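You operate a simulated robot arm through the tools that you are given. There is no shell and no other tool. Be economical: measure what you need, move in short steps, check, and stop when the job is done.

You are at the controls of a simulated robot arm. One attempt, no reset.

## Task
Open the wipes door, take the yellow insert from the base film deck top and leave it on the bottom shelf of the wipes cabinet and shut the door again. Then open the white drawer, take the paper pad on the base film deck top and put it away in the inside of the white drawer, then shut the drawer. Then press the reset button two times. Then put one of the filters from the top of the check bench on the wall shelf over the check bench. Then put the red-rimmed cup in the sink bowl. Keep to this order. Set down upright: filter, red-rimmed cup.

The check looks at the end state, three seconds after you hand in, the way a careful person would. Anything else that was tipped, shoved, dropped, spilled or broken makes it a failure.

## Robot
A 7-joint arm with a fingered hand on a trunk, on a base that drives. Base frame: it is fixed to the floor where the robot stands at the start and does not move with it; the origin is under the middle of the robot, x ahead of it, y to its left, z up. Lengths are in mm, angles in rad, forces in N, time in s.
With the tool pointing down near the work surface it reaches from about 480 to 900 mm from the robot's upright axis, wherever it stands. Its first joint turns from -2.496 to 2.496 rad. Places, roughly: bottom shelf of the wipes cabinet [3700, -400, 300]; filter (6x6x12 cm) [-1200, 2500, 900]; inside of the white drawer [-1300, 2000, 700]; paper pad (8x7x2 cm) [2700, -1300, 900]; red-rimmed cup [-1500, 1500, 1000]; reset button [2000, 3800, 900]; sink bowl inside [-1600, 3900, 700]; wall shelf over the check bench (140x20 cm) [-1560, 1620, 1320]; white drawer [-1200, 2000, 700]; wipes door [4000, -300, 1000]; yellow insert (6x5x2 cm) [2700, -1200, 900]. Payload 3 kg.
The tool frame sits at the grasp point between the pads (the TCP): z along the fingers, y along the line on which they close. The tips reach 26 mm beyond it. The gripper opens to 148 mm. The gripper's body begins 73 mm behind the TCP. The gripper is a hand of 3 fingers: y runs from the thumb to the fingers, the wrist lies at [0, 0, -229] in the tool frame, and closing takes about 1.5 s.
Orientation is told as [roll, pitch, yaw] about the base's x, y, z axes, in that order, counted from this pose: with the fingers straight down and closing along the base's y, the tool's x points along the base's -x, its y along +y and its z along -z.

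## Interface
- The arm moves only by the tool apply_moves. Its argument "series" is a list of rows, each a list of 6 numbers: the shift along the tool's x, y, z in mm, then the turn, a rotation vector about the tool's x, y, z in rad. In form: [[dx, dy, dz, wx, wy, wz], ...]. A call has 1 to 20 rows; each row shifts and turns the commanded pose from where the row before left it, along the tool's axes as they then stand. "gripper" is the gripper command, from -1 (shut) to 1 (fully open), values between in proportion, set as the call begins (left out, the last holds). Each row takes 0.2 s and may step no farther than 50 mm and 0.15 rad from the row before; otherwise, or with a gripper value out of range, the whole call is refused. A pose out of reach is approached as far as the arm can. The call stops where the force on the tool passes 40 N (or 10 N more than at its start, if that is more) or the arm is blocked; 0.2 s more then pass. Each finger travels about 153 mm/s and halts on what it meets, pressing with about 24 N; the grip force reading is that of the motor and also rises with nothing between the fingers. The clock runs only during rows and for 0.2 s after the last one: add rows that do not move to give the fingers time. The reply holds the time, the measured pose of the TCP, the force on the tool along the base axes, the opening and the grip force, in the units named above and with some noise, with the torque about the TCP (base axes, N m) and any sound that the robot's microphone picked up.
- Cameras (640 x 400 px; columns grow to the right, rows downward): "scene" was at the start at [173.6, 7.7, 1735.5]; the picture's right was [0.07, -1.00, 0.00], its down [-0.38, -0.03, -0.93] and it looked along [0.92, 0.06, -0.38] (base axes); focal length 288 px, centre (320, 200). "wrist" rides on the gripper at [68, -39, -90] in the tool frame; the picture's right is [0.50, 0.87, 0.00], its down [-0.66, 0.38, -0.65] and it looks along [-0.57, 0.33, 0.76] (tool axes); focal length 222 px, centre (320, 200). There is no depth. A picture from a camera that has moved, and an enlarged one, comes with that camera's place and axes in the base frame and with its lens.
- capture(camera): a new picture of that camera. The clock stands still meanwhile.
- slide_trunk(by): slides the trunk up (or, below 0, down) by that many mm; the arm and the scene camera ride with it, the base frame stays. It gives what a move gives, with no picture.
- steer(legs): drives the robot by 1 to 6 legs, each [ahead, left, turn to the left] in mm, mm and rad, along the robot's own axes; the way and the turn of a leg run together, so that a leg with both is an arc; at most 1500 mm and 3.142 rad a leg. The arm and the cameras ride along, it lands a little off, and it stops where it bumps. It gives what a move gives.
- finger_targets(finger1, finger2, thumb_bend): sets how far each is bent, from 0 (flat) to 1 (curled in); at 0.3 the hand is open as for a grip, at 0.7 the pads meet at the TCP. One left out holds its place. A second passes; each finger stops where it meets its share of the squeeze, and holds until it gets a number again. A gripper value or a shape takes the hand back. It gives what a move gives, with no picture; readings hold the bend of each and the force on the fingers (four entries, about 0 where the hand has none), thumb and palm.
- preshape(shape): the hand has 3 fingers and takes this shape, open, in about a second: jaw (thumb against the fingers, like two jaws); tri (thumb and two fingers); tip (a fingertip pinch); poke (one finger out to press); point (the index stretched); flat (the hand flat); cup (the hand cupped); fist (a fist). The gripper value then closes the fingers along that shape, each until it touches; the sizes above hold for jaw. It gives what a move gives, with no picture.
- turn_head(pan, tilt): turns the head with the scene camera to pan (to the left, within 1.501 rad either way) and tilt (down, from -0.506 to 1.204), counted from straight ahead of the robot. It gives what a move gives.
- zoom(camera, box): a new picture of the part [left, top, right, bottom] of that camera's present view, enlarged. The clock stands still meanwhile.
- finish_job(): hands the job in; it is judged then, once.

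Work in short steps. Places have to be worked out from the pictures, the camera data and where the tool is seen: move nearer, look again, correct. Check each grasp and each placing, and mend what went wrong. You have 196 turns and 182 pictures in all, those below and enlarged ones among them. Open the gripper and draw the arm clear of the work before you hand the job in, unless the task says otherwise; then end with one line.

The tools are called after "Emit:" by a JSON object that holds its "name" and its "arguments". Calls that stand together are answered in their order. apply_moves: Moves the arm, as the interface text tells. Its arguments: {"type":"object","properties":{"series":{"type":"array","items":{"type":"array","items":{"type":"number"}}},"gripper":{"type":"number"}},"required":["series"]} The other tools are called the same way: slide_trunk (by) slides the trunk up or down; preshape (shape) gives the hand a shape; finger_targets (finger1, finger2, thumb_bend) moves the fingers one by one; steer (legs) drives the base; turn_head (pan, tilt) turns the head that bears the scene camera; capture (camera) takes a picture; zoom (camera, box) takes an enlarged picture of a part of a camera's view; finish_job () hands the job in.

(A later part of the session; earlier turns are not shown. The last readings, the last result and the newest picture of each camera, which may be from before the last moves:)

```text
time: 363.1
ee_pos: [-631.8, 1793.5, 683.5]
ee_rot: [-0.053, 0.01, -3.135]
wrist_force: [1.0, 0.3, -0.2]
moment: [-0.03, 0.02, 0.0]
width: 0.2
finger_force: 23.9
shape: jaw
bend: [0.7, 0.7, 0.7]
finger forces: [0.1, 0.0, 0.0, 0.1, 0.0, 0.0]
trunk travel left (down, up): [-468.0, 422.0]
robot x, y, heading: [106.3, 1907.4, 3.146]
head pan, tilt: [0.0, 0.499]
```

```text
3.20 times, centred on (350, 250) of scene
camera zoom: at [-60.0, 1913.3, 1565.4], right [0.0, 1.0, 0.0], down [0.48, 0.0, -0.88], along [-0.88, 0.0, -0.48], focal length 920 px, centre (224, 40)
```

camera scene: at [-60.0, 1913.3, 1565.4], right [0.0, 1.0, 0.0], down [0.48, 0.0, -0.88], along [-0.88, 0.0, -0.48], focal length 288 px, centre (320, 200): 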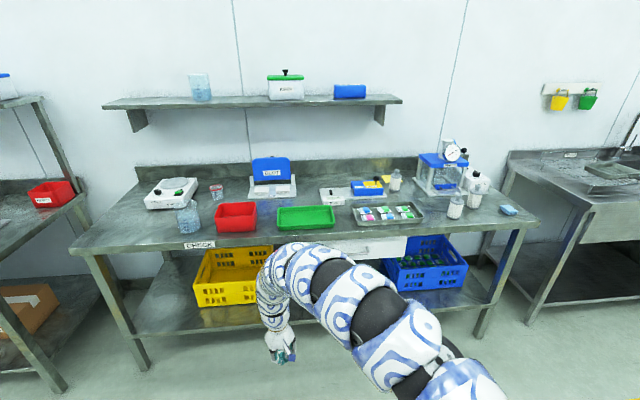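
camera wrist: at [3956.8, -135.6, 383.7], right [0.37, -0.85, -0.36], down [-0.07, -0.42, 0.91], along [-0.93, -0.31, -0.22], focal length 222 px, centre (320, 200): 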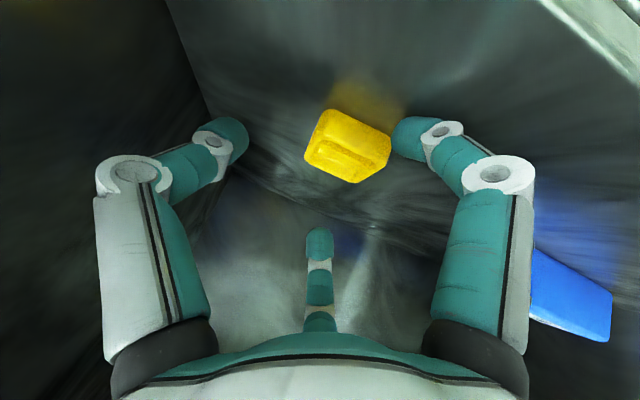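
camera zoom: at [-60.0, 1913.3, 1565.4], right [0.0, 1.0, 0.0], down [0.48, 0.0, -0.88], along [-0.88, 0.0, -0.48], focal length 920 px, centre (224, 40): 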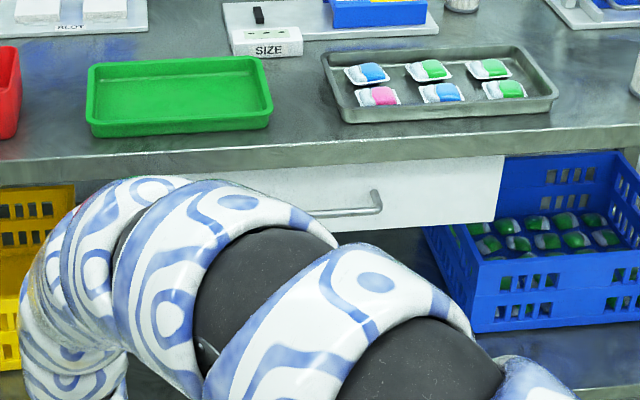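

The drawer handle is a horizontal bar at about x -1040, y 1965–2118, z ≈ 790. I'll tilt the tool horizontal, roll it 90° so it closes vertically, and shift right to line up.

Emit:
{"name": "steer", "arguments": {"legs": [[0, -245, 0]]}}

Emit:
{"name": "apply_moves", "arguments": {"series": [[-32, 0, -2, 0, -0.14, 0], [-32, 0, -2, 0, -0.14, 0], [-32, 0, -2, 0, -0.14, 0], [-32, 0, -2, 0, -0.14, 0], [-32, 0, -2, 0, -0.14, 0], [-32, 0, -2, 0, -0.14, 0], [-32, 0, -2, 0, -0.14, 0], [-32, 0, -2, 0, -0.14, 0], [-32, 0, -2, 0, -0.14, 0], [-32, 0, -2, 0, -0.14, 0], [-32, 0, -2, 0, -0.14, 0], [-8, 0, 0, 0, -0.03, 0]], "gripper": -0.2}}

Emit:
{"name": "apply_moves", "arguments": {"series": [[0, 0, 0, 0, 0, 0.145], [0, 0, 0, 0, 0, 0.145], [0, 0, 0, 0, 0, 0.145], [0, 0, 0, 0, 0, 0.145], [0, 0, 0, 0, 0, 0.145], [0, 0, 0, 0, 0, 0.145], [0, 0, 0, 0, 0, 0.145], [0, 0, 0, 0, 0, 0.145], [0, 0, 0, 0, 0, 0.145], [0, 0, 0, 0, 0, 0.145], [0, 0, 0, 0, 0, 0.12]]}}

Emit:
{"name": "capture", "arguments": {"camera": "scene"}}

Emit:
{"name": "capture", "arguments": {"camera": "wrist"}}

```text
time: 364.9
ee_pos: [-633.6, 2038.8, 683.0]
ee_rot: [-0.056, 0.009, -3.136]
wrist_force: [0.3, -0.1, -0.4]
moment: [0.01, -0.06, -0.02]
width: 0.1
finger_force: 24.5
shape: jaw
bend: [0.7, 0.7, 0.7]
finger forces: [0.0, 0.0, 0.0, 0.0, 0.0, 0.0]
trunk travel left (down, up): [-468.0, 422.0]
robot x, y, heading: [113.3, 2157.2, 3.138]
head pan, tilt: [0.0, 0.499]
```

```text
time: 367.5
ee_pos: [-865.4, 2024.3, 910.3]
ee_rot: [-1.411, -1.515, -1.721]
wrist_force: [0.8, -0.8, 0.1]
moment: [-0.01, -0.01, 0.0]
width: 59.1
finger_force: 0.1
shape: jaw
bend: [0.77, 0.77, 0.7]
finger forces: [0.0, 0.0, 0.0, 0.0, 0.1, 0.1]
trunk travel left (down, up): [-468.0, 422.0]
robot x, y, heading: [112.8, 2158.0, 3.139]
head pan, tilt: [0.0, 0.499]
```

```text
time: 369.9
ee_pos: [-865.1, 2024.6, 909.7]
ee_rot: [1.56, -0.053, 1.578]
wrist_force: [0.0, 0.1, -0.6]
moment: [0.0, 0.01, 0.01]
width: 58.9
finger_force: 0.0
shape: jaw
bend: [0.77, 0.77, 0.7]
finger forces: [0.0, 0.0, 0.0, 0.0, 0.1, 0.0]
trunk travel left (down, up): [-468.0, 422.0]
robot x, y, heading: [108.8, 2152.1, 3.139]
head pan, tilt: [0.0, 0.499]
```

```text
94 pictures are left
camera scene: at [-59.8, 2157.3, 1565.3], right [0.0, 1.0, 0.0], down [0.48, 0.0, -0.88], along [-0.88, 0.0, -0.48], focal length 288 px, centre (320, 200)
```

scene: 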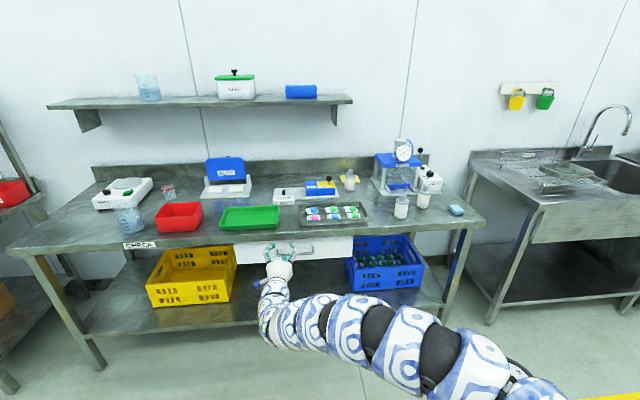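

```text
93 pictures are left
camera wrist: at [-774.5, 1960.6, 869.3], right [0.0, -0.54, 0.84], down [0.65, 0.64, 0.42], along [-0.76, 0.54, 0.35], focal length 222 px, centre (320, 200)
```

wrist: 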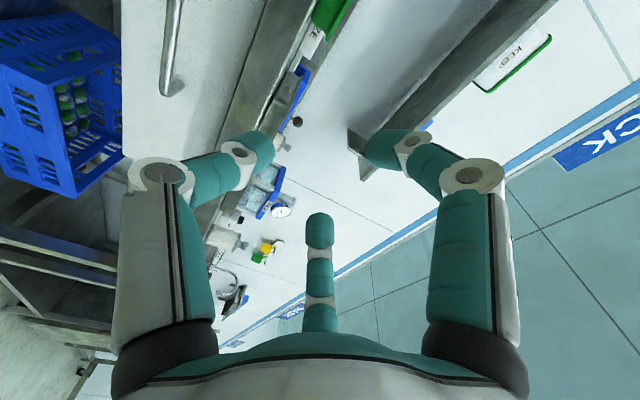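

The hand is horizontal and closing vertically. Combining views puts the handle at about x -1085, y 1967–2132, z 749. I'll lower, align, move closer, and look again.

Emit:
{"name": "slide_trunk", "arguments": {"by": -158}}

Emit:
{"name": "steer", "arguments": {"legs": [[0, -26, 0], [110, 0, 0]]}}

Emit:
{"name": "capture", "arguments": {"camera": "wrist"}}

Emit:
{"name": "zoom", "arguments": {"camera": "scene", "box": [200, 150, 400, 275]}}

```text
time: 371.8
ee_pos: [-866.1, 2023.7, 752.7]
ee_rot: [1.563, -0.054, 1.581]
wrist_force: [0.0, -0.5, -0.2]
moment: [0.03, 0.0, 0.03]
width: 59.0
finger_force: 0.1
shape: jaw
bend: [0.77, 0.77, 0.7]
finger forces: [0.1, 0.1, 0.0, 0.0, 0.0, 0.1]
trunk travel left (down, up): [-310.0, 580.0]
robot x, y, heading: [111.2, 2153.1, 3.14]
head pan, tilt: [0.0, 0.499]
```

```text
time: 373.4
ee_pos: [-976.8, 2050.3, 752.0]
ee_rot: [1.562, -0.055, 1.579]
wrist_force: [0.7, 0.0, -0.4]
moment: [0.01, -0.01, -0.01]
width: 59.3
finger_force: 0.1
shape: jaw
bend: [0.77, 0.77, 0.7]
finger forces: [0.1, 0.0, 0.1, 0.0, 0.0, 0.1]
trunk travel left (down, up): [-310.0, 580.0]
robot x, y, heading: [-4.1, 2182.5, 3.138]
head pan, tilt: [0.0, 0.499]
```

```text
92 pictures are left
camera wrist: at [-885.1, 1986.7, 711.2], right [0.0, -0.55, 0.84], down [0.65, 0.64, 0.42], along [-0.76, 0.54, 0.35], focal length 222 px, centre (320, 200)
```

wrist: 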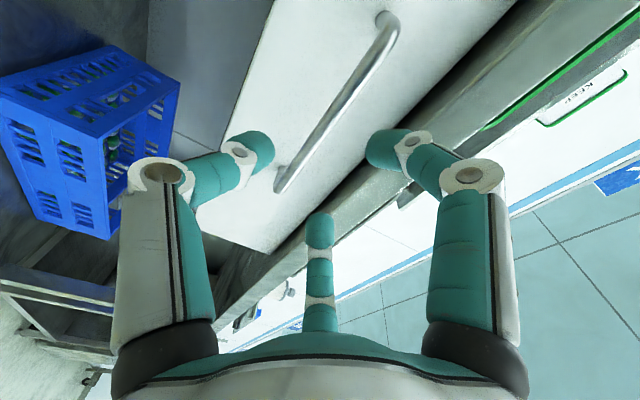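

```text
3.20 times, centred on (300, 212) of scene
camera zoom: at [-170.4, 2183.5, 1407.3], right [0.0, 1.0, 0.0], down [0.48, 0.0, -0.88], along [-0.88, 0.0, -0.48], focal length 920 px, centre (384, 160)
```

zoom: 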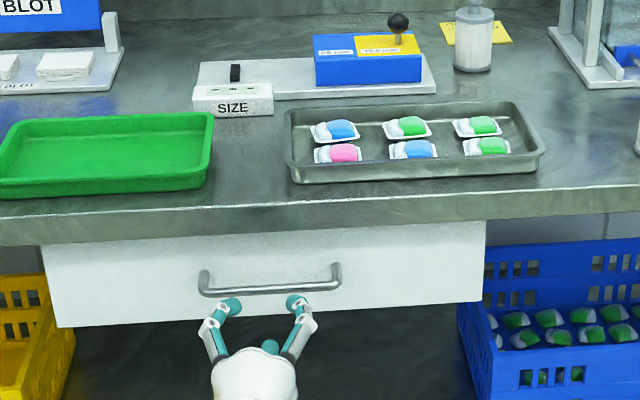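

The handle bar is at x ≈ -1063, z ≈ 750, between thumb and fingers. I'll advance 86 mm and close.

Emit:
{"name": "apply_moves", "arguments": {"series": [[0, 0, 30, 0, 0, 0], [0, 0, 30, 0, 0, 0], [0, 0, 26, 0, 0, 0]]}}

Emit:
{"name": "capture", "arguments": {"camera": "wrist"}}

```text
time: 374.2
ee_pos: [-1062.8, 2052.5, 751.3]
ee_rot: [1.561, -0.055, 1.578]
wrist_force: [0.3, 0.9, 0.6]
moment: [0.03, 0.01, 0.04]
width: 59.1
finger_force: 0.1
shape: jaw
bend: [0.77, 0.77, 0.7]
finger forces: [0.0, 0.1, 0.1, 0.1, 0.0, 0.0]
trunk travel left (down, up): [-310.0, 580.0]
robot x, y, heading: [0.1, 2180.1, 3.139]
head pan, tilt: [0.0, 0.499]
```

```text
90 pictures are left
camera wrist: at [-970.9, 1988.5, 708.8], right [0.0, -0.55, 0.84], down [0.65, 0.64, 0.42], along [-0.76, 0.54, 0.35], focal length 222 px, centre (320, 200)
```

wrist: 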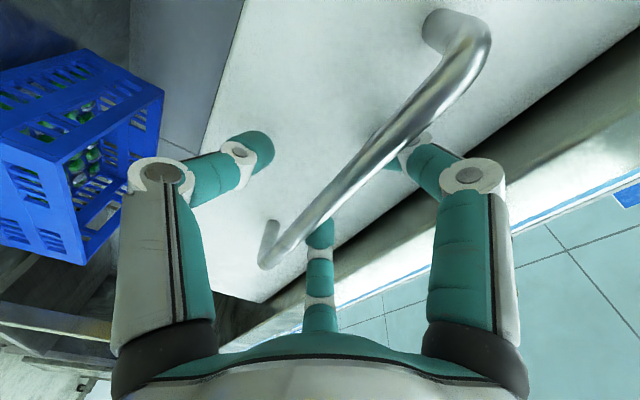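

The bar is inside the grasp. I'll close and then pull.

Emit:
{"name": "apply_moves", "arguments": {"series": [[0, 0, 0, 0, 0, 0], [0, 0, 0, 0, 0, 0], [0, 0, 0, 0, 0, 0], [0, 0, 0, 0, 0, 0], [0, 0, 0, 0, 0, 0], [0, 0, 0, 0, 0, 0]], "gripper": -1}}

Emit:
{"name": "steer", "arguments": {"legs": [[-100, 0, 0], [-100, 0, 0], [-80, 0, 0]]}}

Emit:
{"name": "capture", "arguments": {"camera": "scene"}}

```text
time: 375.6
ee_pos: [-1061.1, 2050.1, 751.0]
ee_rot: [1.564, -0.055, 1.578]
wrist_force: [1.0, 0.1, 1.6]
moment: [-0.01, 0.01, 0.0]
width: 0.2
finger_force: 24.0
shape: jaw
bend: [0.7, 0.7, 0.7]
finger forces: [0.7, 0.0, 0.0, 0.1, 0.0, 0.0]
trunk travel left (down, up): [-310.0, 580.0]
robot x, y, heading: [2.3, 2183.8, 3.138]
head pan, tilt: [0.0, 0.499]
```

```text
time: 378.1
ee_pos: [-780.7, 2050.5, 750.8]
ee_rot: [1.563, -0.055, 1.577]
wrist_force: [-0.2, 0.5, 0.2]
moment: [-0.01, 0.03, -0.02]
width: 0.0
finger_force: 24.2
shape: jaw
bend: [0.7, 0.7, 0.7]
finger forces: [0.3, 0.1, 0.0, 0.1, 0.0, 0.1]
trunk travel left (down, up): [-310.0, 580.0]
robot x, y, heading: [280.9, 2180.6, 3.14]
head pan, tilt: [0.0, 0.499]
```

```text
89 pictures are left
camera scene: at [110.2, 2183.1, 1407.3], right [0.0, 1.0, 0.0], down [0.48, 0.0, -0.88], along [-0.88, 0.0, -0.48], focal length 288 px, centre (320, 200)
```

scene: 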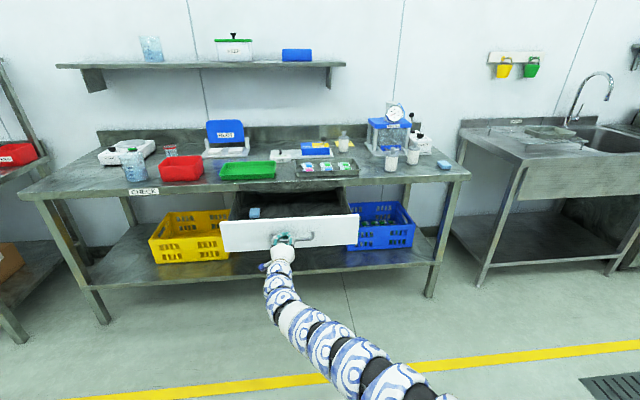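

The drawer is open about 280 mm. I'll release the handle and back away.

Emit:
{"name": "apply_moves", "arguments": {"series": [[0, 0, 0, 0, 0, 0], [0, 0, 0, 0, 0, 0], [0, 0, 0, 0, 0, 0], [0, 0, 0, 0, 0, 0], [0, 0, -25, 0, 0, 0], [0, 0, -25, 0, 0, 0]], "gripper": -0.2}}

Emit:
{"name": "steer", "arguments": {"legs": [[-250, 0, 0]]}}

Emit:
{"name": "slide_trunk", "arguments": {"by": 400}}

Emit:
{"name": "capture", "arguments": {"camera": "scene"}}

```text
time: 379.5
ee_pos: [-730.8, 2049.4, 753.7]
ee_rot: [1.565, -0.056, 1.581]
wrist_force: [0.8, -0.5, -1.4]
moment: [0.0, 0.09, 0.02]
width: 59.1
finger_force: 0.1
shape: jaw
bend: [0.77, 0.77, 0.7]
finger forces: [0.0, 0.0, 0.0, 0.0, 0.1, 0.0]
trunk travel left (down, up): [-310.0, 580.0]
robot x, y, heading: [280.5, 2182.0, 3.135]
head pan, tilt: [0.0, 0.499]
```

```text
time: 381.4
ee_pos: [-482.4, 2050.6, 752.0]
ee_rot: [1.561, -0.053, 1.579]
wrist_force: [1.6, 0.0, -0.6]
moment: [0.01, 0.01, 0.02]
width: 59.1
finger_force: 0.1
shape: jaw
bend: [0.77, 0.77, 0.7]
finger forces: [0.0, 0.0, 0.0, 0.1, 0.0, 0.0]
trunk travel left (down, up): [-310.0, 580.0]
robot x, y, heading: [534.2, 2180.1, 3.134]
head pan, tilt: [0.0, 0.499]
```

```text
time: 385.2
ee_pos: [-483.6, 2050.7, 1152.1]
ee_rot: [1.564, -0.053, 1.576]
wrist_force: [-0.4, 0.1, 0.0]
moment: [-0.03, 0.01, 0.01]
width: 59.1
finger_force: 0.0
shape: jaw
bend: [0.77, 0.77, 0.7]
finger forces: [0.0, 0.0, 0.0, 0.0, 0.0, 0.0]
trunk travel left (down, up): [-710.0, 180.0]
robot x, y, heading: [529.7, 2178.2, 3.138]
head pan, tilt: [0.0, 0.499]
```

```text
88 pictures are left
camera scene: at [358.9, 2182.6, 1807.3], right [0.0, 1.0, 0.0], down [0.48, 0.0, -0.88], along [-0.88, 0.0, -0.48], focal length 288 px, centre (320, 200)
```

scene: 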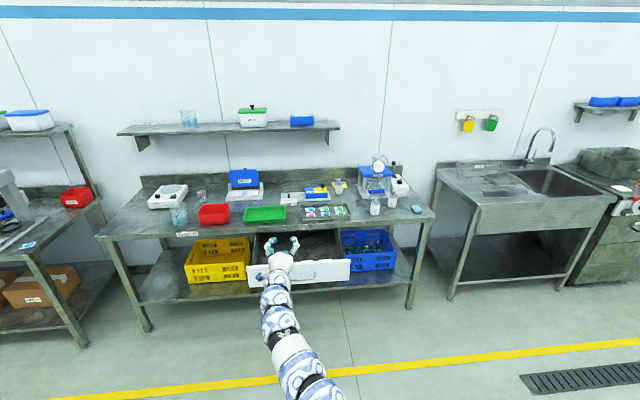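

The drawer stays open. I'll return the hand to the pointing-down pose and drive to the front of the deck for the paper pad.

Emit:
{"name": "apply_moves", "arguments": {"series": [[0, 0, 0, 0, 0, -0.145], [0, 0, 0, 0, 0, -0.145], [0, 0, 0, 0, 0, -0.145], [0, 0, 0, 0, 0, -0.145], [0, 0, 0, 0, 0, -0.145], [0, 0, 0, 0, 0, -0.145], [0, 0, 0, 0, 0, -0.145], [0, 0, 0, 0, 0, -0.145], [0, 0, 0, 0, 0, -0.145], [0, 0, 0, 0, 0, -0.145], [0, 0, 0, 0, 0, -0.12]]}}

Emit:
{"name": "apply_moves", "arguments": {"series": [[32, 0, -2, 0, 0.14, 0], [32, 0, -2, 0, 0.14, 0], [32, 0, -2, 0, 0.14, 0], [32, 0, -2, 0, 0.14, 0], [32, 0, -2, 0, 0.14, 0], [32, 0, -2, 0, 0.14, 0], [32, 0, -2, 0, 0.14, 0], [32, 0, -2, 0, 0.14, 0], [32, 0, -2, 0, 0.14, 0], [32, 0, -2, 0, 0.14, 0], [25, 0, -1, 0, 0.11, 0]]}}

Emit:
{"name": "slide_trunk", "arguments": {"by": 170}}

Emit:
{"name": "steer", "arguments": {"legs": [[0, 0, 1.839], [1236, 0, 0], [1236, 0, 0], [1236, 0, 0], [0, 0, 1.306]]}}

Emit:
{"name": "turn_head", "arguments": {"pan": 0.0, "tilt": 0.6}}

Emit:
{"name": "capture", "arguments": {"camera": "scene"}}

```text
time: 387.6
ee_pos: [-482.1, 2051.0, 1152.1]
ee_rot: [-1.428, -1.513, -1.706]
wrist_force: [0.1, 0.4, 0.4]
moment: [0.0, -0.03, -0.01]
width: 59.4
finger_force: 0.0
shape: jaw
bend: [0.77, 0.77, 0.7]
finger forces: [0.1, 0.0, 0.1, 0.0, 0.1, 0.0]
trunk travel left (down, up): [-710.0, 180.0]
robot x, y, heading: [527.0, 2176.7, 3.137]
head pan, tilt: [0.0, 0.499]
```

```text
time: 390.0
ee_pos: [-266.5, 2063.2, 922.9]
ee_rot: [-0.053, -0.05, -3.131]
wrist_force: [-0.7, -0.2, 1.2]
moment: [-0.03, 0.01, 0.0]
width: 59.2
finger_force: 0.1
shape: jaw
bend: [0.77, 0.77, 0.7]
finger forces: [0.0, 0.0, 0.0, 0.0, 0.1, 0.0]
trunk travel left (down, up): [-710.0, 180.0]
robot x, y, heading: [529.7, 2179.9, 3.14]
head pan, tilt: [0.0, 0.499]
```

```text
time: 391.9
ee_pos: [-266.3, 2064.2, 1093.5]
ee_rot: [-0.055, -0.052, -3.131]
wrist_force: [0.7, 0.1, 0.4]
moment: [0.01, 0.01, 0.0]
width: 59.2
finger_force: 0.2
shape: jaw
bend: [0.77, 0.77, 0.7]
finger forces: [0.1, 0.1, 0.1, 0.0, 0.0, 0.1]
trunk travel left (down, up): [-880.0, 10.0]
robot x, y, heading: [530.8, 2183.9, 3.142]
head pan, tilt: [0.0, 0.499]
```

```text
time: 417.5
ee_pos: [2330.7, -1268.3, 1093.2]
ee_rot: [-0.054, -0.052, 0.03]
wrist_force: [-0.1, 0.3, -0.5]
moment: [0.01, -0.02, -0.04]
width: 59.1
finger_force: 0.0
shape: jaw
bend: [0.77, 0.77, 0.7]
finger forces: [0.0, 0.1, 0.0, 0.0, 0.0, 0.1]
trunk travel left (down, up): [-880.0, 10.0]
robot x, y, heading: [1535.7, -1400.2, 0.018]
head pan, tilt: [0.0, 0.499]
```

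```text
time: 418.2
ee_pos: [2331.7, -1268.5, 1092.5]
ee_rot: [-0.053, -0.052, 0.032]
wrist_force: [-1.1, 0.1, -0.1]
moment: [0.0, -0.01, 0.04]
width: 59.2
finger_force: 0.0
shape: jaw
bend: [0.77, 0.77, 0.7]
finger forces: [0.0, 0.0, 0.0, 0.1, 0.0, 0.1]
trunk travel left (down, up): [-880.0, 10.0]
robot x, y, heading: [1538.7, -1400.8, 0.021]
head pan, tilt: [0.0, 0.6]
```

```text
87 pictures are left
camera scene: at [1706.9, -1396.0, 1968.3], right [0.02, -1.0, 0.0], down [-0.56, -0.01, -0.83], along [0.83, 0.02, -0.56], focal length 288 px, centre (320, 200)
```

scene: 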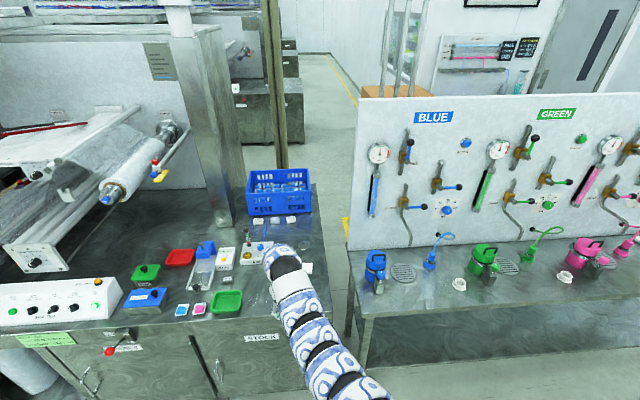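

I'm in position in front of the deck. I'll drive forward to bring the hand over the pad, and look.

Emit:
{"name": "steer", "arguments": {"legs": [[340, -35, -0.018]]}}

Emit:
{"name": "apply_moves", "arguments": {"series": [[0, 0, 0, 0, 0.05, 0], [0, 0, 0, 0, 0, 0]], "gripper": 0.8}}

Emit:
{"name": "capture", "arguments": {"camera": "wrist"}}

```text
time: 420.4
ee_pos: [2675.4, -1316.9, 1092.3]
ee_rot: [-0.053, -0.051, 0.011]
wrist_force: [0.8, 0.0, 0.3]
moment: [-0.02, 0.04, 0.0]
width: 59.3
finger_force: 0.0
shape: jaw
bend: [0.77, 0.77, 0.7]
finger forces: [0.0, 0.0, 0.1, 0.0, 0.1, 0.0]
trunk travel left (down, up): [-880.0, 10.0]
robot x, y, heading: [1873.2, -1432.6, -0.003]
head pan, tilt: [0.0, 0.6]
```

```text
time: 421.0
ee_pos: [2673.8, -1316.8, 1092.7]
ee_rot: [-0.055, -0.002, 0.008]
wrist_force: [0.3, -0.2, 0.7]
moment: [-0.01, 0.0, -0.02]
width: 133.0
finger_force: 0.1
shape: jaw
bend: [0.25, 0.25, 0.34]
finger forces: [0.0, 0.0, 0.0, 0.0, 0.0, 0.1]
trunk travel left (down, up): [-880.0, 10.0]
robot x, y, heading: [1877.3, -1435.1, -0.001]
head pan, tilt: [0.0, 0.6]
```

```text
86 pictures are left
camera wrist: at [2606.6, -1350.5, 1185.9], right [-0.51, 0.86, -0.05], down [0.65, 0.42, 0.63], along [0.57, 0.29, -0.77], focal length 222 px, centre (320, 200)
```

wrist: 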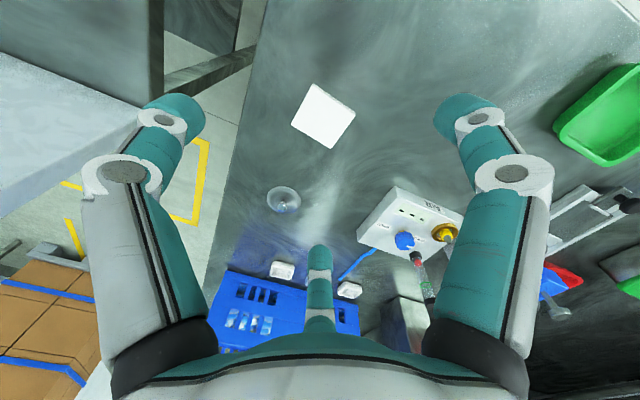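

The pad is at about (2708, -1305), aligned with the axes. I'll centre the hand on it and lower with the trunk.

Emit:
{"name": "apply_moves", "arguments": {"series": [[-34, 12, 0, 0, 0, 0], [0, 0, 0, 0.05, 0, 0]]}}

Emit:
{"name": "slide_trunk", "arguments": {"by": -150}}

Emit:
{"name": "capture", "arguments": {"camera": "wrist"}}

```text
time: 421.6
ee_pos: [2707.6, -1304.9, 1091.8]
ee_rot: [-0.105, -0.002, 0.006]
wrist_force: [0.3, -0.3, -0.1]
moment: [0.01, 0.07, -0.02]
width: 133.1
finger_force: 0.0
shape: jaw
bend: [0.25, 0.25, 0.34]
finger forces: [0.0, 0.0, 0.0, 0.1, 0.0, 0.1]
trunk travel left (down, up): [-880.0, 10.0]
robot x, y, heading: [1877.7, -1432.3, -0.001]
head pan, tilt: [0.0, 0.6]
```

```text
time: 423.4
ee_pos: [2709.4, -1305.5, 941.6]
ee_rot: [-0.104, -0.002, 0.007]
wrist_force: [0.3, 0.3, -0.3]
moment: [0.03, 0.02, 0.01]
width: 133.1
finger_force: 0.0
shape: jaw
bend: [0.25, 0.25, 0.34]
finger forces: [0.1, 0.1, 0.0, 0.0, 0.0, 0.0]
trunk travel left (down, up): [-730.0, 160.0]
robot x, y, heading: [1879.0, -1432.7, 0.001]
head pan, tilt: [0.0, 0.6]
```

```text
85 pictures are left
camera wrist: at [2641.0, -1334.4, 1036.6], right [-0.51, 0.86, -0.09], down [0.65, 0.45, 0.61], along [0.57, 0.25, -0.79], focal length 222 px, centre (320, 200)
```

wrist: 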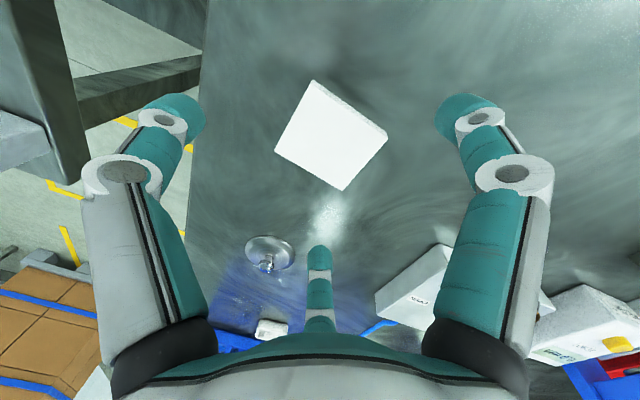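

I'll fix the small roll error (the sign was wrong) and lower further.

Emit:
{"name": "apply_moves", "arguments": {"series": [[4, 0, 0, -0.1, 0, 0]]}}

Emit:
{"name": "slide_trunk", "arguments": {"by": -48}}

Emit:
{"name": "capture", "arguments": {"camera": "wrist"}}

```text
time: 423.8
ee_pos: [2704.1, -1305.1, 943.7]
ee_rot: [-0.005, -0.003, 0.008]
wrist_force: [0.2, 0.6, 0.0]
moment: [-0.02, -0.01, 0.02]
width: 133.2
finger_force: 0.0
shape: jaw
bend: [0.25, 0.25, 0.34]
finger forces: [0.0, 0.0, 0.1, 0.0, 0.0, 0.0]
trunk travel left (down, up): [-730.0, 160.0]
robot x, y, heading: [1876.8, -1431.1, -0.005]
head pan, tilt: [0.0, 0.6]
```

```text
time: 424.7
ee_pos: [2704.1, -1305.1, 894.0]
ee_rot: [-0.006, -0.003, 0.006]
wrist_force: [0.3, 0.3, -0.4]
moment: [-0.01, 0.03, 0.0]
width: 133.2
finger_force: 0.1
shape: jaw
bend: [0.25, 0.25, 0.34]
finger forces: [0.0, 0.0, 0.1, 0.0, 0.0, 0.0]
trunk travel left (down, up): [-682.0, 208.0]
robot x, y, heading: [1878.0, -1429.3, -0.002]
head pan, tilt: [0.0, 0.6]
```

```text
84 pictures are left
camera wrist: at [2636.8, -1343.5, 985.3], right [-0.51, 0.86, -0.01], down [0.65, 0.39, 0.65], along [0.57, 0.33, -0.76], focal length 222 px, centre (320, 200)
```

wrist: 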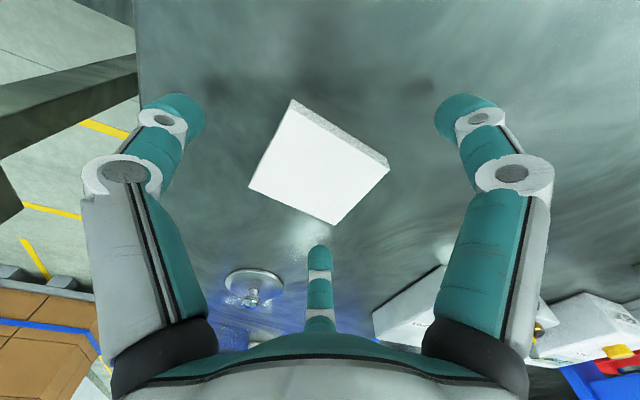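

Still centred within a few mm. I'll lower 9 mm more and grip.

Emit:
{"name": "apply_moves", "arguments": {"series": [[4, -3, 0, 0, 0, 0]]}}

Emit:
{"name": "slide_trunk", "arguments": {"by": -9}}

Emit:
{"name": "apply_moves", "arguments": {"series": [[0, 0, 0, 0, 0, 0], [0, 0, 0, 0, 0, 0], [0, 0, 0, 0, 0, 0], [0, 0, 0, 0, 0, 0], [0, 0, 0, 0, 0, 0], [0, 0, 0, 0, 0, 0], [0, 0, 0, 0, 0, 0]], "gripper": -1}}

Emit:
{"name": "slide_trunk", "arguments": {"by": 180}}

Emit:
{"name": "capture", "arguments": {"camera": "wrist"}}

```text
time: 425.1
ee_pos: [2699.4, -1309.4, 893.2]
ee_rot: [-0.005, -0.001, 0.007]
wrist_force: [0.6, -0.2, -0.7]
moment: [0.01, -0.01, 0.04]
width: 133.1
finger_force: 0.1
shape: jaw
bend: [0.25, 0.25, 0.34]
finger forces: [0.0, 0.1, 0.0, 0.1, 0.0, 0.0]
trunk travel left (down, up): [-682.0, 208.0]
robot x, y, heading: [1878.6, -1433.9, -0.006]
head pan, tilt: [0.0, 0.6]
```

```text
time: 425.7
ee_pos: [2698.8, -1308.4, 886.3]
ee_rot: [-0.004, -0.002, 0.006]
wrist_force: [0.8, 0.1, -0.1]
moment: [-0.01, 0.02, 0.0]
width: 133.2
finger_force: 0.0
shape: jaw
bend: [0.25, 0.25, 0.34]
finger forces: [0.0, 0.1, 0.1, 0.0, 0.1, 0.1]
trunk travel left (down, up): [-673.0, 217.0]
robot x, y, heading: [1876.5, -1433.5, -0.001]
head pan, tilt: [0.0, 0.6]
```

```text
time: 427.4
ee_pos: [2700.8, -1309.4, 889.4]
ee_rot: [-0.005, -0.009, 0.005]
wrist_force: [-4.1, -1.5, 16.9]
moment: [-0.07, 0.17, -0.01]
width: 53.9
finger_force: 23.7
shape: jaw
bend: [0.78, 0.78, 0.69]
finger forces: [27.1, 25.5, 0.1, 0.0, 27.8, 0.1]
trunk travel left (down, up): [-673.0, 217.0]
robot x, y, heading: [1878.4, -1433.1, -0.002]
head pan, tilt: [0.0, 0.6]
stopped in row 7: the force on the tool passed its limit at 41 N (the readings are from after the stop); the commanded pose is now the measured one
```

```text
time: 429.4
ee_pos: [2702.6, -1308.5, 1066.2]
ee_rot: [-0.003, -0.003, 0.007]
wrist_force: [-0.2, 0.3, -0.6]
moment: [0.04, 0.01, 0.03]
width: 49.6
finger_force: 24.3
shape: jaw
bend: [0.77, 0.77, 0.69]
finger forces: [19.8, 20.5, 0.0, 0.0, 14.0, 0.0]
trunk travel left (down, up): [-853.0, 37.0]
robot x, y, heading: [1880.6, -1435.7, -0.003]
head pan, tilt: [0.0, 0.6]
```

```text
83 pictures are left
camera wrist: at [2634.2, -1346.9, 1157.5], right [-0.51, 0.86, -0.01], down [0.65, 0.39, 0.66], along [0.57, 0.33, -0.75], focal length 222 px, centre (320, 200)
```

wrist: 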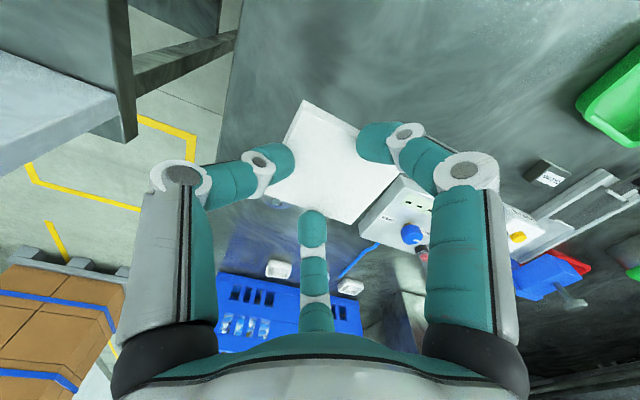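

The pad is held; it rose with the hand. I'll drive back to the open drawer.

Emit:
{"name": "steer", "arguments": {"legs": [[-400, 0, 0], [0, 0, 1.9], [1268, 0, 0], [1268, 0, 0], [1268, 0, 0], [0, 0, 1.243]]}}

Emit:
{"name": "capture", "arguments": {"camera": "scene"}}

Emit:
{"name": "capture", "arguments": {"camera": "wrist"}}

```text
time: 457.5
ee_pos: [-527.3, 2101.1, 1067.8]
ee_rot: [-0.003, -0.006, 3.114]
wrist_force: [0.1, -0.4, -0.3]
moment: [0.01, 0.01, 0.04]
width: 48.3
finger_force: 24.5
shape: jaw
bend: [0.77, 0.77, 0.69]
finger forces: [18.3, 20.0, 0.0, 0.1, 13.7, 0.0]
trunk travel left (down, up): [-853.0, 37.0]
robot x, y, heading: [298.8, 2199.5, 3.103]
head pan, tilt: [0.0, 0.6]
```

```text
82 pictures are left
camera scene: at [132.2, 2206.2, 1941.2], right [0.04, 1.0, 0.0], down [0.56, -0.02, -0.82], along [-0.82, 0.03, -0.57], focal length 288 px, centre (320, 200)
```

scene: 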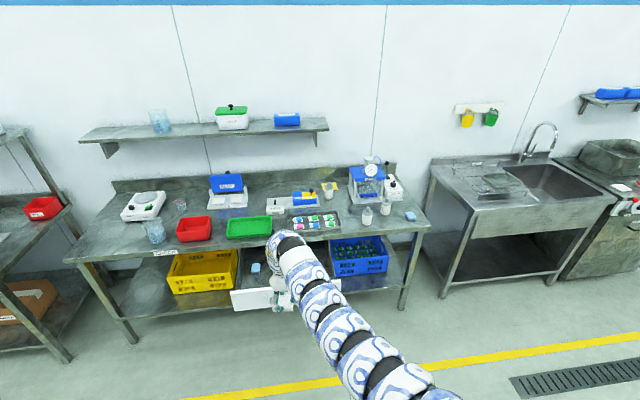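

```text
81 pictures are left
camera wrist: at [-457.9, 2139.6, 1157.6], right [0.48, -0.88, -0.01], down [-0.66, -0.36, 0.66], along [-0.58, -0.31, -0.75], focal length 222 px, centre (320, 200)
```

wrist: 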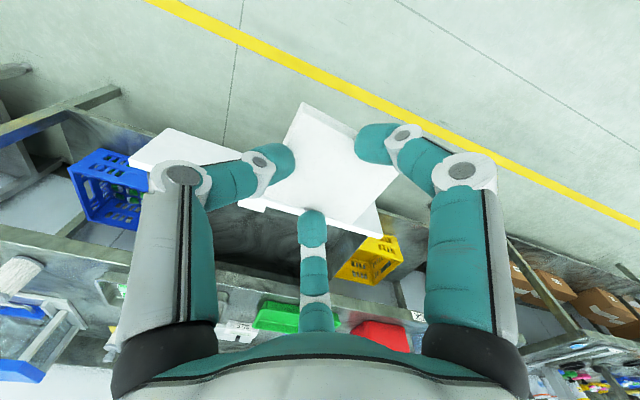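

The drawer is still open. I'll straighten the heading, move forward 300 mm, and look down at the drawer's opening.

Emit:
{"name": "steer", "arguments": {"legs": [[0, 0, 0.037], [300, 0, 0]]}}

Emit:
{"name": "capture", "arguments": {"camera": "wrist"}}

Emit:
{"name": "turn_head", "arguments": {"pan": 0.0, "tilt": 0.85}}

Emit:
{"name": "capture", "arguments": {"camera": "scene"}}

```text
time: 459.9
ee_pos: [-821.6, 2071.3, 1066.7]
ee_rot: [-0.003, -0.006, -3.129]
wrist_force: [-0.6, -1.0, 0.9]
moment: [0.02, -0.01, 0.0]
width: 48.4
finger_force: 24.1
shape: jaw
bend: [0.77, 0.77, 0.69]
finger forces: [18.4, 20.0, 0.0, 0.0, 13.4, 0.0]
trunk travel left (down, up): [-853.0, 37.0]
robot x, y, heading: [1.9, 2196.0, -3.14]
head pan, tilt: [0.0, 0.6]
```

```text
80 pictures are left
camera wrist: at [-754.6, 2110.8, 1157.0], right [0.51, -0.86, -0.01], down [-0.65, -0.39, 0.66], along [-0.57, -0.33, -0.76], focal length 222 px, centre (320, 200)
```

wrist: 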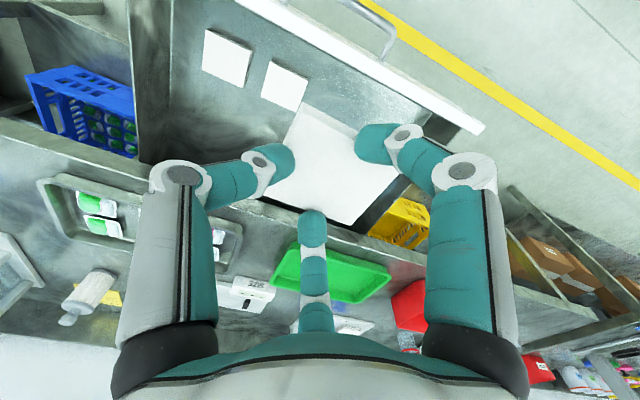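

```text
time: 460.7
ee_pos: [-822.8, 2070.1, 1067.0]
ee_rot: [-0.005, -0.006, -3.13]
wrist_force: [-0.4, 0.1, -0.9]
moment: [-0.05, -0.08, 0.02]
width: 48.9
finger_force: 24.5
shape: jaw
bend: [0.77, 0.77, 0.69]
finger forces: [18.4, 20.1, 0.0, 0.0, 13.5, 0.0]
trunk travel left (down, up): [-853.0, 37.0]
robot x, y, heading: [1.1, 2196.6, -3.141]
head pan, tilt: [0.0, 0.85]
```

```text
79 pictures are left
camera scene: at [-156.5, 2199.5, 1920.4], right [0.0, 1.0, 0.0], down [0.75, 0.0, -0.66], along [-0.66, 0.0, -0.75], focal length 288 px, centre (320, 200)
```

scene: 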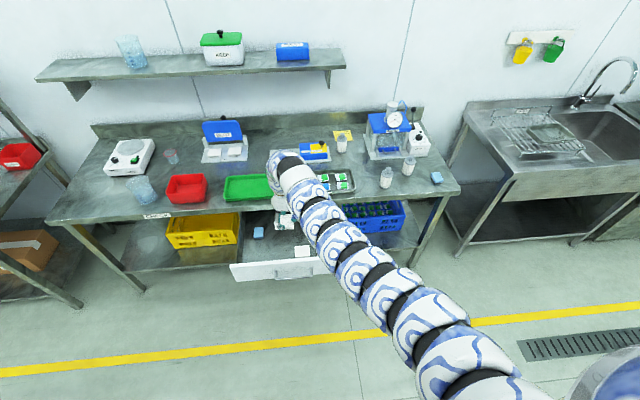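

There are other pads in the drawer at y 2114 and 2215 and a blue piece at y 1887, so the free spot is about (-885, 1995). I'll move above it and lower.

Emit:
{"name": "steer", "arguments": {"legs": [[62, 76, 0]]}}

Emit:
{"name": "slide_trunk", "arguments": {"by": -200}}

Emit:
{"name": "capture", "arguments": {"camera": "wrist"}}

```text
time: 461.8
ee_pos: [-884.2, 1992.9, 1066.4]
ee_rot: [-0.004, -0.007, -3.13]
wrist_force: [-0.9, -0.4, -1.4]
moment: [0.06, 0.01, 0.02]
width: 48.7
finger_force: 24.1
shape: jaw
bend: [0.77, 0.77, 0.69]
finger forces: [18.4, 20.0, 0.0, 0.0, 13.6, 0.1]
trunk travel left (down, up): [-853.0, 37.0]
robot x, y, heading: [-59.4, 2120.1, -3.141]
head pan, tilt: [0.0, 0.85]
```

```text
time: 464.0
ee_pos: [-883.4, 1994.4, 867.6]
ee_rot: [-0.003, -0.006, -3.131]
wrist_force: [0.5, 0.3, -0.5]
moment: [0.0, 0.03, -0.01]
width: 48.6
finger_force: 23.7
shape: jaw
bend: [0.77, 0.77, 0.69]
finger forces: [18.5, 20.0, 0.0, 0.0, 13.4, 0.0]
trunk travel left (down, up): [-653.0, 237.0]
robot x, y, heading: [-60.6, 2122.0, -3.14]
head pan, tilt: [0.0, 0.85]
```

```text
78 pictures are left
camera wrist: at [-815.4, 2034.9, 957.8], right [0.51, -0.86, -0.01], down [-0.65, -0.39, 0.66], along [-0.57, -0.33, -0.75], focal length 222 px, centre (320, 200)
```

wrist: 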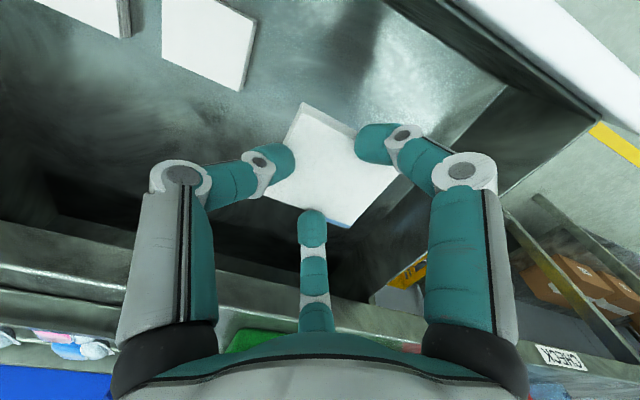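

The drawer floor is at about z 685. I'll lower a further 125 mm, then feel down.

Emit:
{"name": "slide_trunk", "arguments": {"by": -125}}

Emit:
{"name": "slide_trunk", "arguments": {"by": -15}}

Emit:
{"name": "capture", "arguments": {"camera": "wrist"}}

```text
time: 465.5
ee_pos: [-883.8, 1993.8, 742.5]
ee_rot: [-0.002, -0.006, -3.132]
wrist_force: [-0.3, -0.4, -0.3]
moment: [-0.02, -0.03, -0.01]
width: 48.7
finger_force: 23.9
shape: jaw
bend: [0.77, 0.77, 0.69]
finger forces: [18.5, 20.1, 0.1, 0.1, 13.5, 0.0]
trunk travel left (down, up): [-528.0, 362.0]
robot x, y, heading: [-62.2, 2128.7, -3.139]
head pan, tilt: [0.0, 0.85]
```

```text
time: 466.1
ee_pos: [-887.1, 1990.8, 735.3]
ee_rot: [0.004, -0.019, -3.129]
wrist_force: [-1.6, -1.4, 21.6]
moment: [-0.04, 0.11, 0.01]
width: 43.0
finger_force: 24.3
shape: jaw
bend: [0.79, 0.79, 0.76]
finger forces: [30.8, 33.1, 0.0, 0.0, 0.0, 0.1]
trunk travel left (down, up): [-514.0, 376.0]
robot x, y, heading: [-59.1, 2124.4, -3.141]
head pan, tilt: [0.0, 0.85]
stopped: the force on the tool passed its limit at 44 N (the readings are from after the stop); the commanded pose is now the measured one
```

```text
77 pictures are left
camera wrist: at [-818.5, 2031.9, 825.7], right [0.51, -0.86, -0.01], down [-0.64, -0.38, 0.67], along [-0.58, -0.34, -0.74], focal length 222 px, centre (320, 200)
```

wrist: 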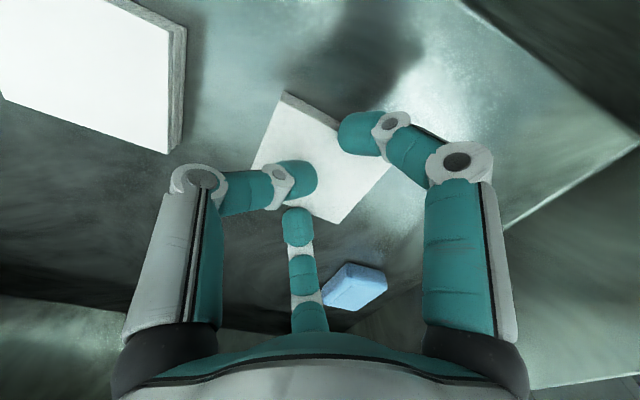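

The pad has touched the drawer floor. I'll ease up slightly, open, and lift.

Emit:
{"name": "apply_moves", "arguments": {"series": [[0, 0, -4, 0, 0, 0], [0, 0, 0, 0, 0, 0], [0, 0, 0, 0, 0, 0], [0, 0, 0, 0, 0, 0], [0, 0, 0, 0, 0, 0], [0, 0, 0, 0, 0, 0]], "gripper": 0.3}}

Emit:
{"name": "slide_trunk", "arguments": {"by": 60}}

Emit:
{"name": "capture", "arguments": {"camera": "wrist"}}

```text
time: 467.5
ee_pos: [-886.4, 1991.7, 737.5]
ee_rot: [0.0, -0.014, -3.126]
wrist_force: [0.4, 1.0, 0.0]
moment: [-0.02, -0.02, -0.02]
width: 95.6
finger_force: 0.0
shape: jaw
bend: [0.3, 0.3, 0.7]
finger forces: [0.1, 0.0, 0.0, 0.0, 0.0, 0.1]
trunk travel left (down, up): [-514.0, 376.0]
robot x, y, heading: [-59.2, 2123.2, -3.137]
head pan, tilt: [0.0, 0.85]
```

```text
time: 468.5
ee_pos: [-885.4, 1991.1, 797.2]
ee_rot: [-0.001, -0.013, -3.13]
wrist_force: [0.6, -0.6, -0.5]
moment: [-0.04, 0.03, 0.01]
width: 95.7
finger_force: 0.0
shape: jaw
bend: [0.3, 0.3, 0.7]
finger forces: [0.0, 0.1, 0.0, 0.0, 0.0, 0.1]
trunk travel left (down, up): [-574.0, 316.0]
robot x, y, heading: [-58.5, 2119.7, -3.145]
head pan, tilt: [0.0, 0.85]
```

```text
76 pictures are left
camera wrist: at [-817.5, 2032.2, 886.9], right [0.51, -0.86, -0.01], down [-0.64, -0.39, 0.66], along [-0.57, -0.34, -0.75], focal length 222 px, centre (320, 200)
```

wrist: 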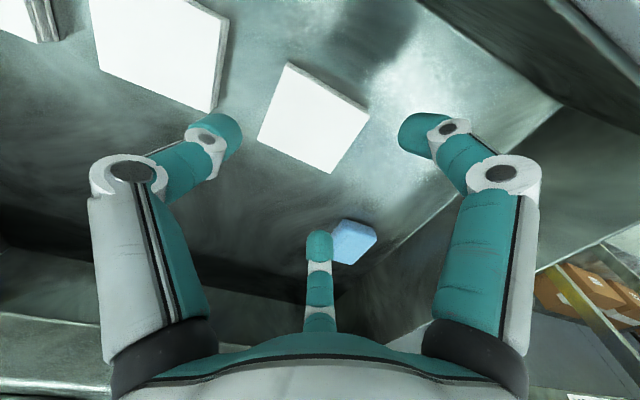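

The pad lies flat in the drawer beside the others. I'll lift out, back away, and tilt the hand horizontal to push the drawer shut.

Emit:
{"name": "slide_trunk", "arguments": {"by": 200}}

Emit:
{"name": "steer", "arguments": {"legs": [[-480, -59, 0]]}}

Emit:
{"name": "apply_moves", "arguments": {"series": [[-32, 0, -2, 0, -0.14, 0], [-32, 0, -2, 0, -0.14, 0], [-32, 0, -2, 0, -0.14, 0], [-32, 0, -2, 0, -0.14, 0], [-32, 0, -2, 0, -0.14, 0], [-32, 0, -2, 0, -0.14, 0], [-32, 0, -2, 0, -0.14, 0], [-32, 0, -2, 0, -0.14, 0], [-32, 0, -2, 0, -0.14, 0], [-32, 0, -2, 0, -0.14, 0], [-32, 0, -2, 0, -0.14, 0]], "gripper": -1}}

```text
time: 470.7
ee_pos: [-886.0, 1990.3, 996.4]
ee_rot: [0.0, -0.015, -3.126]
wrist_force: [-0.6, -0.7, -0.2]
moment: [-0.02, -0.02, -0.04]
width: 95.5
finger_force: 0.1
shape: jaw
bend: [0.3, 0.3, 0.7]
finger forces: [0.0, 0.0, 0.0, 0.0, 0.1, 0.0]
trunk travel left (down, up): [-774.0, 116.0]
robot x, y, heading: [-61.4, 2124.0, -3.14]
head pan, tilt: [0.0, 0.85]
```

```text
time: 473.5
ee_pos: [-411.4, 2053.4, 997.3]
ee_rot: [0.002, -0.015, -3.133]
wrist_force: [0.2, -0.4, 0.0]
moment: [-0.01, 0.01, -0.01]
width: 96.0
finger_force: 0.1
shape: jaw
bend: [0.3, 0.3, 0.7]
finger forces: [0.0, 0.1, 0.1, 0.1, 0.0, 0.0]
trunk travel left (down, up): [-774.0, 116.0]
robot x, y, heading: [413.8, 2182.6, 3.143]
head pan, tilt: [0.0, 0.85]
```

```text
time: 475.9
ee_pos: [-639.9, 2052.3, 1222.2]
ee_rot: [-0.045, -1.554, -3.087]
wrist_force: [0.4, -0.6, 0.4]
moment: [-0.02, 0.0, 0.0]
width: 0.2
finger_force: 24.5
shape: jaw
bend: [0.7, 0.7, 0.7]
finger forces: [0.0, 0.0, 0.1, 0.1, 0.0, 0.0]
trunk travel left (down, up): [-774.0, 116.0]
robot x, y, heading: [414.9, 2181.4, 3.137]
head pan, tilt: [0.0, 0.85]
```

The hand is horizontal at z 1222. I'll lower to z ≈ 800 (above the bar, on the panel) and push forward.

Emit:
{"name": "slide_trunk", "arguments": {"by": -400}}

Emit:
{"name": "slide_trunk", "arguments": {"by": -24}}

Emit:
{"name": "steer", "arguments": {"legs": [[150, 0, 0], [150, 0, 0], [100, 0, 0]]}}

Emit:
{"name": "turn_head", "arguments": {"pan": 0.0, "tilt": 0.5}}

Emit:
{"name": "capture", "arguments": {"camera": "scene"}}

```text
time: 479.7
ee_pos: [-639.1, 2051.6, 821.6]
ee_rot: [0.047, -1.556, 3.103]
wrist_force: [-0.3, 0.5, 0.1]
moment: [0.03, 0.0, 0.01]
width: 0.1
finger_force: 23.6
shape: jaw
bend: [0.7, 0.7, 0.7]
finger forces: [0.0, 0.0, 0.0, 0.0, 0.0, 0.1]
trunk travel left (down, up): [-374.0, 516.0]
robot x, y, heading: [411.9, 2181.5, 3.14]
head pan, tilt: [0.0, 0.85]
```

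```text
time: 480.4
ee_pos: [-639.0, 2051.7, 798.5]
ee_rot: [0.043, -1.554, 3.107]
wrist_force: [0.1, 0.2, 0.5]
moment: [-0.03, 0.01, 0.01]
width: 0.0
finger_force: 24.1
shape: jaw
bend: [0.7, 0.7, 0.7]
finger forces: [0.0, 0.0, 0.0, 0.0, 0.0, 0.0]
trunk travel left (down, up): [-350.0, 540.0]
robot x, y, heading: [418.5, 2183.0, 3.134]
head pan, tilt: [0.0, 0.85]
```

```text
time: 483.5
ee_pos: [-1038.3, 2051.7, 798.1]
ee_rot: [0.039, -1.553, 3.111]
wrist_force: [-0.1, 0.0, 1.2]
moment: [0.03, -0.01, 0.0]
width: 0.0
finger_force: 23.6
shape: jaw
bend: [0.7, 0.7, 0.7]
finger forces: [0.1, 0.0, 0.0, 0.0, 0.0, 0.0]
trunk travel left (down, up): [-350.0, 540.0]
robot x, y, heading: [14.6, 2185.4, 3.139]
head pan, tilt: [0.0, 0.85]
```

```text
time: 484.4
ee_pos: [-1037.2, 2052.3, 798.2]
ee_rot: [0.033, -1.554, 3.118]
wrist_force: [-0.4, 0.0, 0.9]
moment: [0.04, 0.02, 0.01]
width: 0.1
finger_force: 24.1
shape: jaw
bend: [0.7, 0.7, 0.7]
finger forces: [0.0, 0.0, 0.0, 0.1, 0.0, 0.0]
trunk travel left (down, up): [-350.0, 540.0]
robot x, y, heading: [18.3, 2182.4, 3.137]
head pan, tilt: [0.0, 0.499]
```

```text
75 pictures are left
camera scene: at [-154.2, 2183.6, 1447.8], right [0.0, 1.0, 0.0], down [0.48, 0.0, -0.88], along [-0.88, 0.0, -0.48], focal length 288 px, centre (320, 200)
```

scene: 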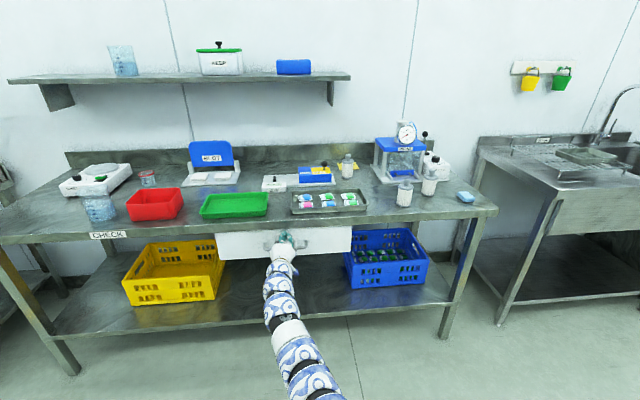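

Almost shut, so I'll push the last stretch with small steps until it stops against the frame.

Emit:
{"name": "steer", "arguments": {"legs": [[20, 0, 0], [20, 0, 0], [20, 0, 0]]}}

Emit:
{"name": "steer", "arguments": {"legs": [[-250, 0, 0]]}}

Emit:
{"name": "zoom", "arguments": {"camera": "scene", "box": [180, 150, 420, 300]}}

```text
time: 485.6
ee_pos: [-1066.7, 2048.7, 792.0]
ee_rot: [-0.111, -1.548, -3.015]
wrist_force: [13.8, 3.9, 1.0]
moment: [-0.01, -0.02, -0.07]
width: 0.4
finger_force: 24.0
shape: jaw
bend: [0.7, 0.7, 0.7]
finger forces: [3.1, 4.4, 0.0, 0.0, 0.1, 0.1]
trunk travel left (down, up): [-350.0, 540.0]
robot x, y, heading: [-17.1, 2182.3, 3.138]
head pan, tilt: [0.0, 0.499]
stopped in leg 2: the force on the tool passed its limit at 150 N (the readings are from after the stop); the commanded pose is now the measured one
```

```text
time: 487.4
ee_pos: [-817.6, 2044.8, 790.9]
ee_rot: [-0.081, -1.546, -3.045]
wrist_force: [-0.1, -0.6, 0.9]
moment: [0.03, 0.0, 0.03]
width: 0.0
finger_force: 23.5
shape: jaw
bend: [0.7, 0.7, 0.7]
finger forces: [0.1, 0.0, 0.0, 0.0, 0.1, 0.0]
trunk travel left (down, up): [-350.0, 540.0]
robot x, y, heading: [233.9, 2180.4, -3.139]
head pan, tilt: [0.0, 0.499]
```

```text
2.67 times, centred on (300, 225) of scene
camera zoom: at [63.4, 2183.2, 1447.9], right [0.0, 1.0, 0.0], down [0.48, 0.0, -0.88], along [-0.88, 0.0, -0.48], focal length 767 px, centre (373, 133)
```

zoom: 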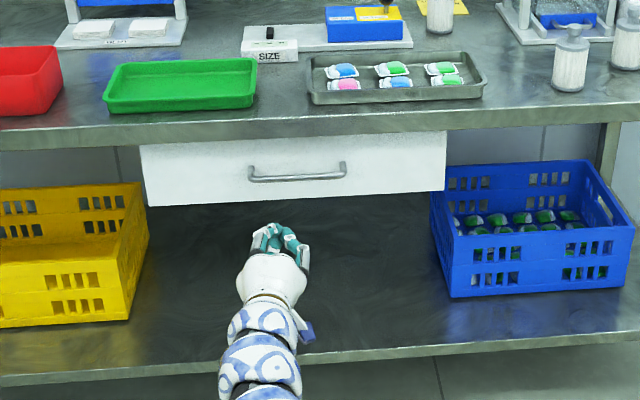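

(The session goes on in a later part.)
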